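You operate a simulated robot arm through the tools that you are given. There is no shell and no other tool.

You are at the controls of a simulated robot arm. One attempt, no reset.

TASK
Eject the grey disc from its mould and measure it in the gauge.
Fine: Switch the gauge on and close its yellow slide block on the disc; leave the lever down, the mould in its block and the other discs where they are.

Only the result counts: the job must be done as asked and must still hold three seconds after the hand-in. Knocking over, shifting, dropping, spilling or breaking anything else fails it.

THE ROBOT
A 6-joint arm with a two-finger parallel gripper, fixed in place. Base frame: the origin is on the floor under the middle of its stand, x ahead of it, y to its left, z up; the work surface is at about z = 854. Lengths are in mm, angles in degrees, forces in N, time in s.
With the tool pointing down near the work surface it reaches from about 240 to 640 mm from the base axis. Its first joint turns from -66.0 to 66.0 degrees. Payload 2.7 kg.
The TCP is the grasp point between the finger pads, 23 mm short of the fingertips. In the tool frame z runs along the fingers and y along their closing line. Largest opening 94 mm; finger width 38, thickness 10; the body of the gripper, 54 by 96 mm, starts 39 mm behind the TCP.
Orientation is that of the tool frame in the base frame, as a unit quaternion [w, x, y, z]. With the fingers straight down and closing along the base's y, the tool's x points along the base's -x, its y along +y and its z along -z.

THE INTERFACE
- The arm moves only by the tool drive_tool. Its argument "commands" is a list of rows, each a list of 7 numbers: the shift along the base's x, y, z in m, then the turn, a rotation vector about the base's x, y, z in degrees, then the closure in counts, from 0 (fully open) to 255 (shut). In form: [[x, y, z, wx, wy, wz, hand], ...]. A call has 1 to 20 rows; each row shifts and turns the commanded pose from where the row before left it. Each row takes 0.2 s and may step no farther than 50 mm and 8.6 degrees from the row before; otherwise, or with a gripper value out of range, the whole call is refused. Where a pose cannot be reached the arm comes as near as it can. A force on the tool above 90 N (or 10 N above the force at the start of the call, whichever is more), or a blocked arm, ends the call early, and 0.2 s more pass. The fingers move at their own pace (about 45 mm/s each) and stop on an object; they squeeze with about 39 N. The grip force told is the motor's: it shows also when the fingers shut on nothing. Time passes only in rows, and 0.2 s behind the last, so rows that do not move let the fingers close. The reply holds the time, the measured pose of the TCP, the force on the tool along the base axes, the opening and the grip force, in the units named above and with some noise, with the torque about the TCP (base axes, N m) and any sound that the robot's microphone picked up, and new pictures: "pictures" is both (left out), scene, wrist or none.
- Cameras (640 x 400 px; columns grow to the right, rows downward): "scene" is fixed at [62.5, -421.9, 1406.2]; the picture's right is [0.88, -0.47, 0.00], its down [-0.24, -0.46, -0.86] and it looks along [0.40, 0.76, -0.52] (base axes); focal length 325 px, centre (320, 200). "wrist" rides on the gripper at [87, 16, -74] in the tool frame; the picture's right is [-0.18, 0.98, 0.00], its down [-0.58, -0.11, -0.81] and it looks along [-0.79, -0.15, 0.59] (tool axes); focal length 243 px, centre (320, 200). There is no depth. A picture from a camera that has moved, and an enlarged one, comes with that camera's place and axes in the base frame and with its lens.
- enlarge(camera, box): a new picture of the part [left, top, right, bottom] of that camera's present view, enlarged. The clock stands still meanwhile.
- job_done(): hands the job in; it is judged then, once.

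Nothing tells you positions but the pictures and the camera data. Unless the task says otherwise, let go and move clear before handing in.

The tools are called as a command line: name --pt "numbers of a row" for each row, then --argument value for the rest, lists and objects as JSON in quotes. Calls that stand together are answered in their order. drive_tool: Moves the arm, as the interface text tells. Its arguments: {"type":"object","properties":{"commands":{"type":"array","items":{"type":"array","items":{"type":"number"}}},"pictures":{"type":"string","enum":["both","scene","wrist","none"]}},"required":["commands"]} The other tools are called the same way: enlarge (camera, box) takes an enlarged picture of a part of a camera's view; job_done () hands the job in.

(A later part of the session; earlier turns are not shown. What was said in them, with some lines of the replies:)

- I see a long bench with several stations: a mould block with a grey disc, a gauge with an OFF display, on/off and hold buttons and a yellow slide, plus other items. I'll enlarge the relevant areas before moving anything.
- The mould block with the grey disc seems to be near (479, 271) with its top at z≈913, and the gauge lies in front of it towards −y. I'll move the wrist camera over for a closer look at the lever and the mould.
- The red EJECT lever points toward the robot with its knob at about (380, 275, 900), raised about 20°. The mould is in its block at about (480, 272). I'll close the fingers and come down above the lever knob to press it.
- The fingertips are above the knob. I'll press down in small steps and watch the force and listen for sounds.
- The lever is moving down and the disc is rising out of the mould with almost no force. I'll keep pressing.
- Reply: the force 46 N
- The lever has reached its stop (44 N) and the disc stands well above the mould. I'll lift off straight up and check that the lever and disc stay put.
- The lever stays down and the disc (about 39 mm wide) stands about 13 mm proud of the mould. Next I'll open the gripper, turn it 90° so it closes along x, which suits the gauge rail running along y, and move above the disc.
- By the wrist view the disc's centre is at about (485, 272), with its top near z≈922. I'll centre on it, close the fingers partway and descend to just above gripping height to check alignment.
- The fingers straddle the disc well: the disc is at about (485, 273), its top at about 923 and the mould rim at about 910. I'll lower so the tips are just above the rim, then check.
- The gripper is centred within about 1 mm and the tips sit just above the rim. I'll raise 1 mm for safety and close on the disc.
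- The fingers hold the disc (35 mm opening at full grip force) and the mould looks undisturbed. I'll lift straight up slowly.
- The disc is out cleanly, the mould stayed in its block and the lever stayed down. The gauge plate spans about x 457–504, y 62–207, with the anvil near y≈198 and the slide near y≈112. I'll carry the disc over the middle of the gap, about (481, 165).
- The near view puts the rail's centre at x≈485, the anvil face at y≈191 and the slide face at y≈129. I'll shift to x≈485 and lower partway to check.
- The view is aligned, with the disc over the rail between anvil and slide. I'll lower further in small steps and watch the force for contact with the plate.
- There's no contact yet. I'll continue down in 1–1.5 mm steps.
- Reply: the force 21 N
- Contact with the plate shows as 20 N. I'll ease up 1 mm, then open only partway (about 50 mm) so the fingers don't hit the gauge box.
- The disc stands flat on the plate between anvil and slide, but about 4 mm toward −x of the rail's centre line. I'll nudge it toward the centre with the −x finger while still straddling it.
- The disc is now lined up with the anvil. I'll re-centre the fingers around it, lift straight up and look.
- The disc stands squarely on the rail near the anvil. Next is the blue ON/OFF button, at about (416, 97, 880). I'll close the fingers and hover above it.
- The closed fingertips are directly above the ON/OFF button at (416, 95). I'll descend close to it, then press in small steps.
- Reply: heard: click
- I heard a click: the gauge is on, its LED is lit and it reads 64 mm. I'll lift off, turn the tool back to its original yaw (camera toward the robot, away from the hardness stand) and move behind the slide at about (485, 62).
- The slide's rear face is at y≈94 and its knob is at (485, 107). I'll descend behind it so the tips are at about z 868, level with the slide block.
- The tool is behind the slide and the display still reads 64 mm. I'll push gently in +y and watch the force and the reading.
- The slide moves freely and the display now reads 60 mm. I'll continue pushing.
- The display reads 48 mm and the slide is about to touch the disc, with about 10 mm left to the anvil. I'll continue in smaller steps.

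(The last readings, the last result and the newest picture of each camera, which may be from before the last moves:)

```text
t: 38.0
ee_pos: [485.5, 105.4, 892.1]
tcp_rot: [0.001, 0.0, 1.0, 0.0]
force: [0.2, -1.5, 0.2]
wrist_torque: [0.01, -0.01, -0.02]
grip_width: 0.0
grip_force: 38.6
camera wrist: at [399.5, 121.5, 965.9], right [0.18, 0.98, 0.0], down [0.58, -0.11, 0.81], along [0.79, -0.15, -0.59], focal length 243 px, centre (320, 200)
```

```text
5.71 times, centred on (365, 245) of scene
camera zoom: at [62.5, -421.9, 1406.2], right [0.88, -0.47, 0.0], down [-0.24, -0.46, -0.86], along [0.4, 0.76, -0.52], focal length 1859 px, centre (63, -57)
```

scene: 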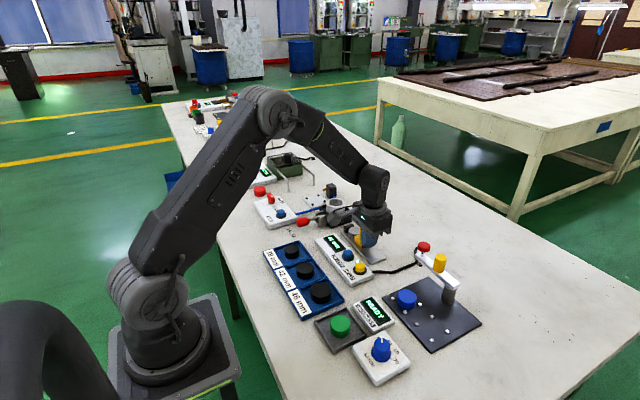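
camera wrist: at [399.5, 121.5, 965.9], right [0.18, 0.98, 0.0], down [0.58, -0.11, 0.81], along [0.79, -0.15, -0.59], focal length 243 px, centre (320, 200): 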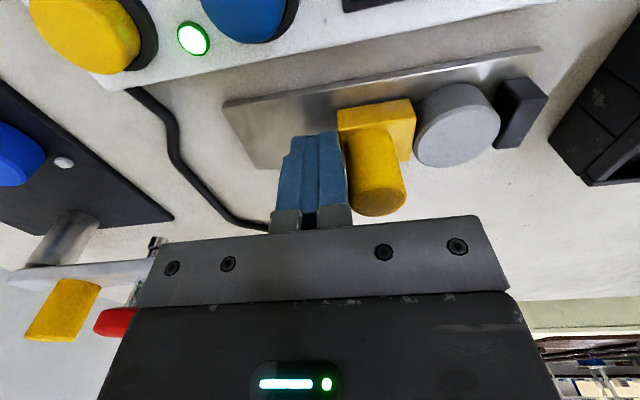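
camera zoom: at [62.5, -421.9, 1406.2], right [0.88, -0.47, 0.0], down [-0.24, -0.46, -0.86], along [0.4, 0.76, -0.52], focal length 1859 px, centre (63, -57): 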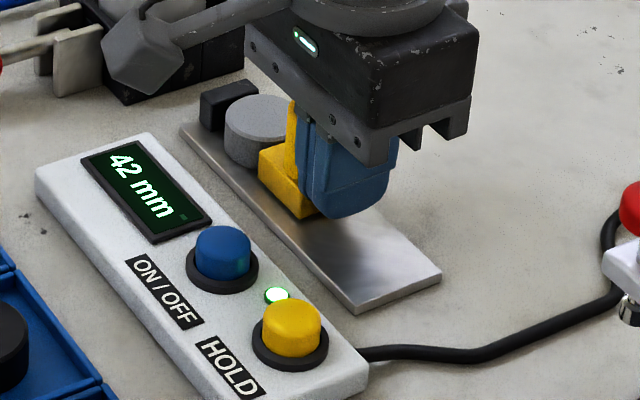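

The display reads 42 mm with the disc now pushed along and a few millimetres left to the anvil. I'll go on in 1 mm steps and check the force.

drive_tool --pt "0 0.001 0 0 0 0 255" --pt "0 0.001 0 0 0 0 255" --pt "0 0.001 0 0 0 0 255" --pt "0 0 0 0 0 0 255" --pictures "both"

enlarge --camera "scene" --box '[320, 210, 410, 280]'

enlarge --camera "wrist" --box '[240, 20, 560, 220]'

```text
t: 39.0
ee_pos: [485.1, 107.9, 890.2]
tcp_rot: [0.001, -0.001, 1.0, -0.001]
force: [-0.1, -0.2, 0.5]
wrist_torque: [0.01, 0.02, 0.0]
grip_width: 0.2
grip_force: 38.4
camera wrist: at [399.2, 124.3, 965.3], right [0.18, 0.98, 0.0], down [0.58, -0.11, 0.81], along [0.79, -0.15, -0.59], focal length 243 px, centre (320, 200)
```

scene: 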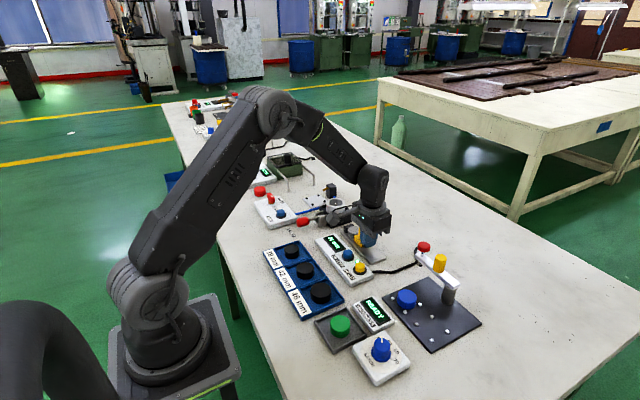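
wrist: 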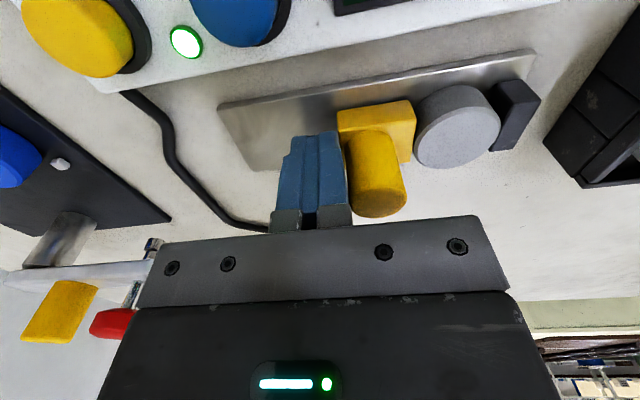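

```text
5.71 times, centred on (365, 245) of scene
camera zoom: at [62.6, -421.9, 1406.2], right [0.88, -0.47, 0.0], down [-0.24, -0.46, -0.86], along [0.4, 0.76, -0.52], focal length 1859 px, centre (63, -57)
```

zoom: 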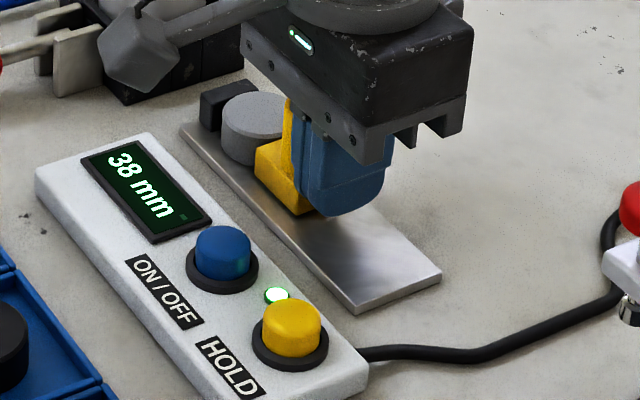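

```text
2.00 times, centred on (400, 120) of wrist
camera zoom: at [399.2, 124.3, 965.3], right [0.18, 0.98, 0.0], down [0.58, -0.11, 0.81], along [0.79, -0.15, -0.59], focal length 485 px, centre (160, 360)
```

zoom: 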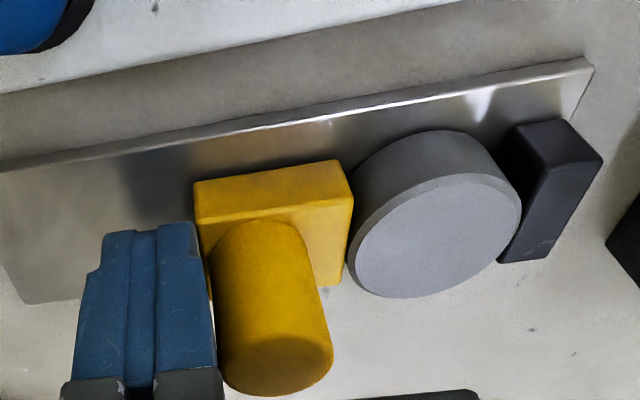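

The display reads 38 mm but there's no resisting force yet. The gripper measured the disc at about 35 mm, so I'll continue in fine steps until it firmly contacts the anvil.

drive_tool --pt "0 0.001 0 0 0 0 255" --pt "0 0.0007 0 0 0 0 255" --pt "0 0 0 0 0 0 255" --pictures "scene"

enlarge --camera "scene" --box '[320, 210, 410, 280]'

```text
t: 39.8
ee_pos: [485.1, 109.2, 891.3]
tcp_rot: [0.001, 0.001, 1.0, 0.0]
force: [3.8, -11.2, -5.0]
wrist_torque: [0.01, 0.05, -0.03]
grip_width: 0.0
grip_force: 38.9
```

scene: 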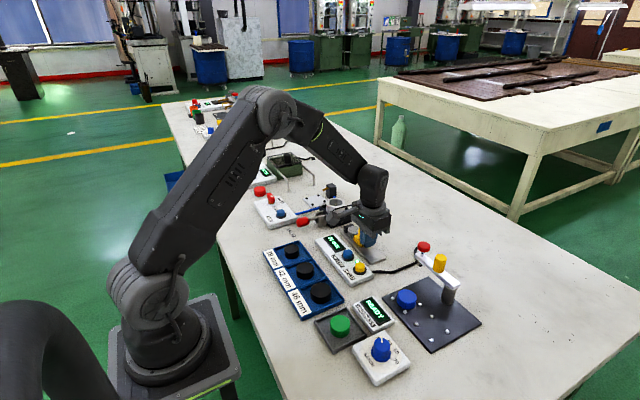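

```text
5.71 times, centred on (365, 245) of scene
camera zoom: at [62.7, -422.1, 1406.1], right [0.88, -0.47, 0.0], down [-0.24, -0.46, -0.86], along [0.4, 0.76, -0.52], focal length 1859 px, centre (63, -57)
```

zoom: 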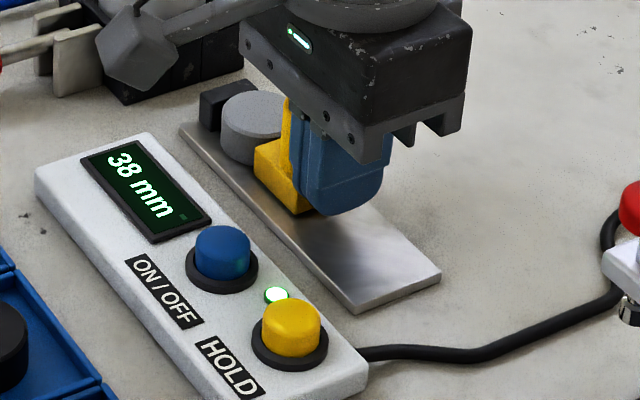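

There's firm contact now (11 N) and the display holds at 38 mm, so the disc is clamped between slide and anvil. I'll back off in −y, lift clear and check that it stays.

drive_tool --pt "0 -0.001 0 0 0 0 255" --pt "0 -0.004 0 0 0 0 255" --pt "0 -0.01 0 0 0 0 255" --pt "0 -0.015 0 0 0 0 255" --pt "0 0 0.03 0 0 0 255" --pt "0 0 0.04 0 0 0 255" --pt "0 0 0.04 0 0 0 255" --pt "-0.04 0 0.02 0 0 0 255" --pt "-0.04 0 0 0 0 0 255" --pt "-0.04 0 0 0 0 0 255" --pt "0 0 0 0 0 0 255" --pictures "both"

enlarge --camera "scene" --box '[320, 200, 410, 280]'

enlarge --camera "wrist" --box '[300, 40, 540, 200]'

enlarge --camera "scene" --box '[240, 170, 400, 330]'

```text
t: 42.2
ee_pos: [364.7, 79.9, 1023.4]
tcp_rot: [0.001, 0.001, 1.0, 0.0]
force: [-0.9, 0.8, 0.2]
wrist_torque: [0.0, 0.0, -0.02]
grip_width: 0.0
grip_force: 39.0
camera wrist: at [278.9, 95.2, 1096.7], right [0.18, 0.98, 0.0], down [0.58, -0.11, 0.81], along [0.79, -0.15, -0.59], focal length 243 px, centre (320, 200)
```

scene: 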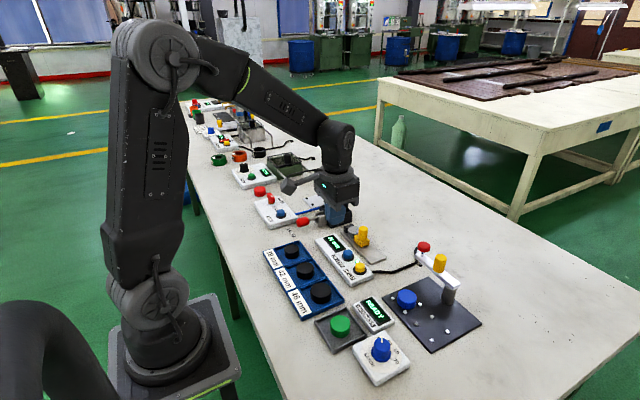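
wrist: 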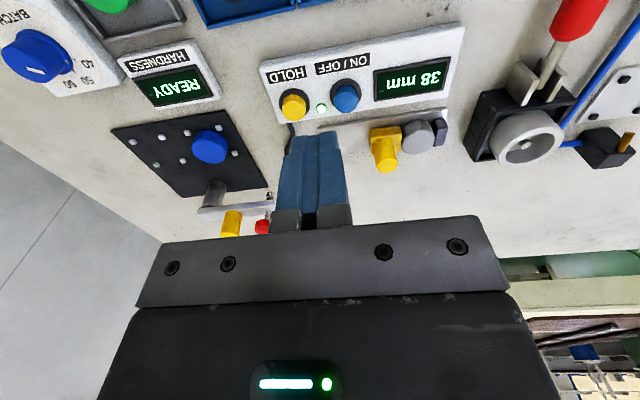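

```text
5.00 times, centred on (365, 240) of scene
camera zoom: at [62.5, -421.9, 1406.2], right [0.88, -0.47, 0.0], down [-0.24, -0.46, -0.86], along [0.4, 0.76, -0.52], focal length 1626 px, centre (95, 0)
```

zoom: 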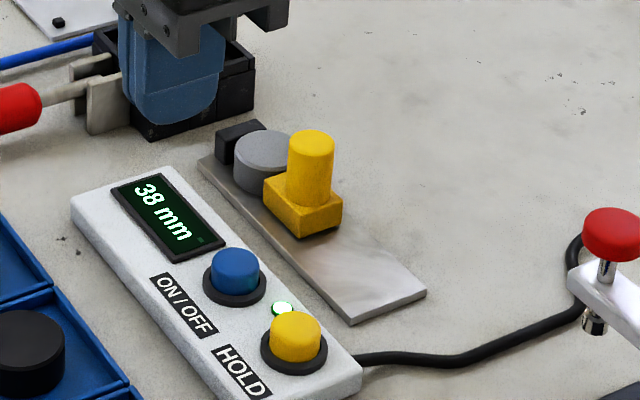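

```text
2.50 times, centred on (420, 120) of wrist
camera zoom: at [278.9, 95.2, 1096.7], right [0.18, 0.98, 0.0], down [0.58, -0.11, 0.81], along [0.79, -0.15, -0.59], focal length 606 px, centre (70, 400)
```

zoom: 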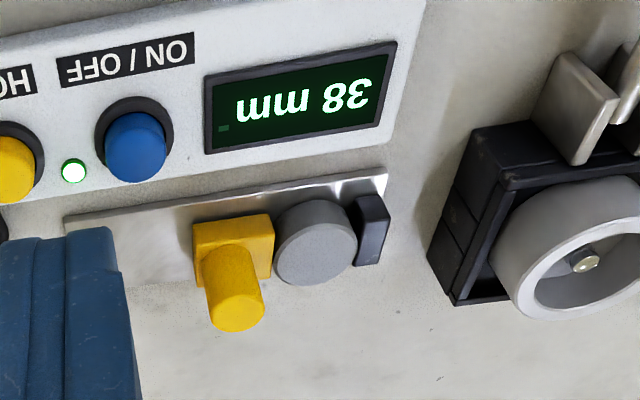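

```text
2.50 times, centred on (320, 250) of scene
camera zoom: at [62.5, -421.9, 1406.2], right [0.88, -0.47, 0.0], down [-0.24, -0.46, -0.86], along [0.4, 0.76, -0.52], focal length 813 px, centre (320, 75)
```

zoom: 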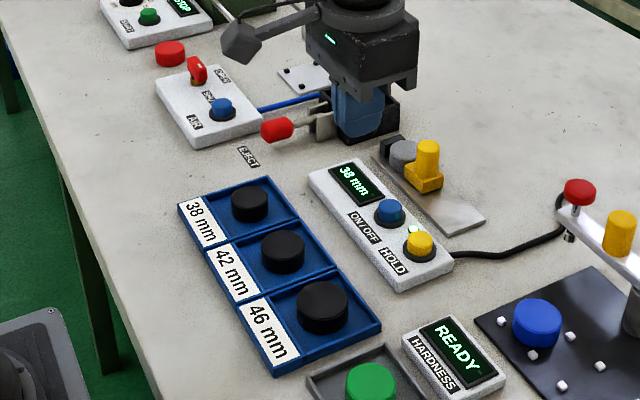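

The display holds 38 mm with the disc snug between slide and anvil, the lever down, and the mould in its block. I'll move a bit further clear and wait a few seconds to confirm nothing changes.

drive_tool --pt "-0.02 -0.02 0.04 0 0 0 255" --pt "-0.02 -0.02 0.04 0 0 0 255" --pt "0 0 0.04 0 0 0 255" --pt "0 0 0 0 0 0 255" --pt "0 0 0 0 0 0 255" --pt "0 0 0 0 0 0 255" --pt "0 0 0 0 0 0 255" --pt "0 0 0 0 0 0 255" --pt "0 0 0 0 0 0 255" --pt "0 0 0 0 0 0 255" --pt "0 0 0 0 0 0 255" --pt "0 0 0 0 0 0 255" --pt "0 0 0 0 0 0 255" --pictures "both"

enlarge --camera "scene" --box '[290, 180, 410, 280]'

```text
t: 45.0
ee_pos: [325.4, 40.1, 1141.3]
tcp_rot: [0.001, -0.001, 1.0, 0.0]
force: [0.3, 0.0, 0.6]
wrist_torque: [0.02, 0.03, 0.02]
grip_width: 0.0
grip_force: 39.1
camera wrist: at [238.4, 55.9, 1215.1], right [0.18, 0.98, 0.0], down [0.58, -0.11, 0.81], along [0.79, -0.15, -0.59], focal length 243 px, centre (320, 200)
```

scene: 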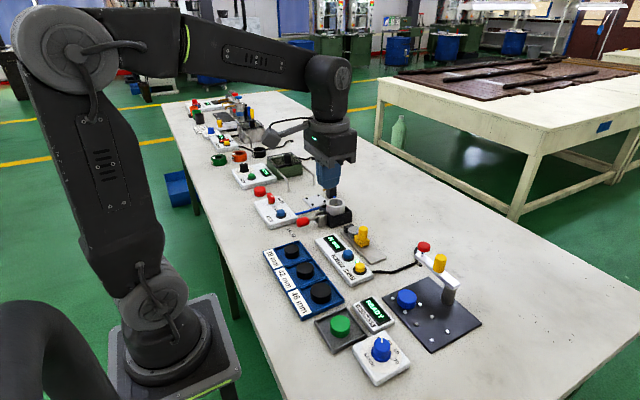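
wrist: 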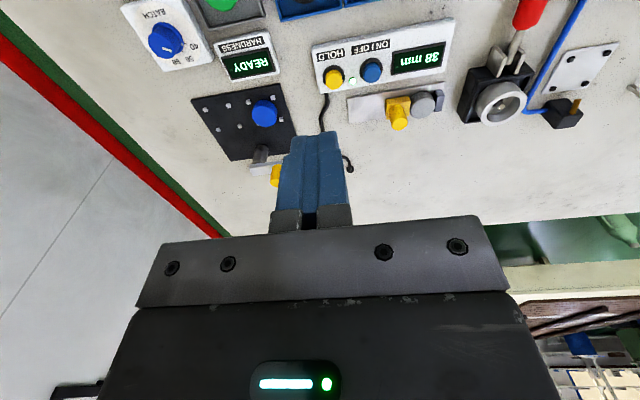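

```text
4.00 times, centred on (350, 230) of scene
camera zoom: at [62.5, -421.9, 1406.2], right [0.88, -0.47, 0.0], down [-0.24, -0.46, -0.86], along [0.4, 0.76, -0.52], focal length 1301 px, centre (200, 80)
```

zoom: 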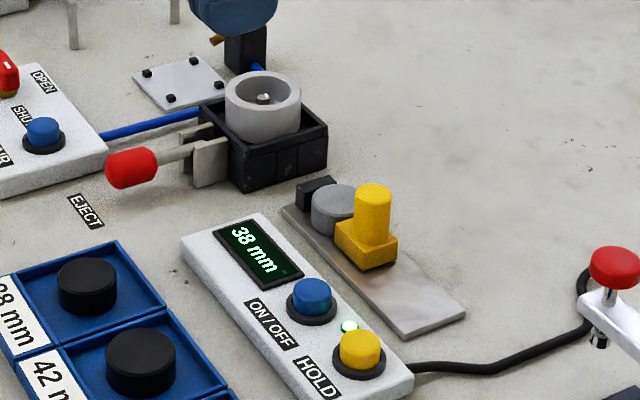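

Everything has held for several seconds. The gauge is on and reads 38 mm with the slide closed on the disc, the lever is down, the mould is in its block and the other discs are where they were. The arm is clear, so I'm handing in.

job_done

```text
The job is handed in.
```

The grey disc is out of its mould and clamped in the gauge, which is switched on and reads 38 mm. I've handed the job in; the tool only confirmed that, so I don't know the verdict.

- **Gauge:** the yellow slide block is closed on the disc, with the disc against the black anvil. The reading held for about three seconds after I pulled the arm back.
- **Left as asked:** the lever is down, the mould is still in its block, and the other discs look untouched in the final pictures.
- **Nudge on the rail:** when I let go, the disc sat about 4 mm off the middle of the rail. I pushed it back in line with a finger before closing the slide.
- **Width readings differ:** the gripper read about 35 mm while it held the disc, against the gauge's 38 mm. I don't know why; in the pictures the disc measured about 37–38 mm.
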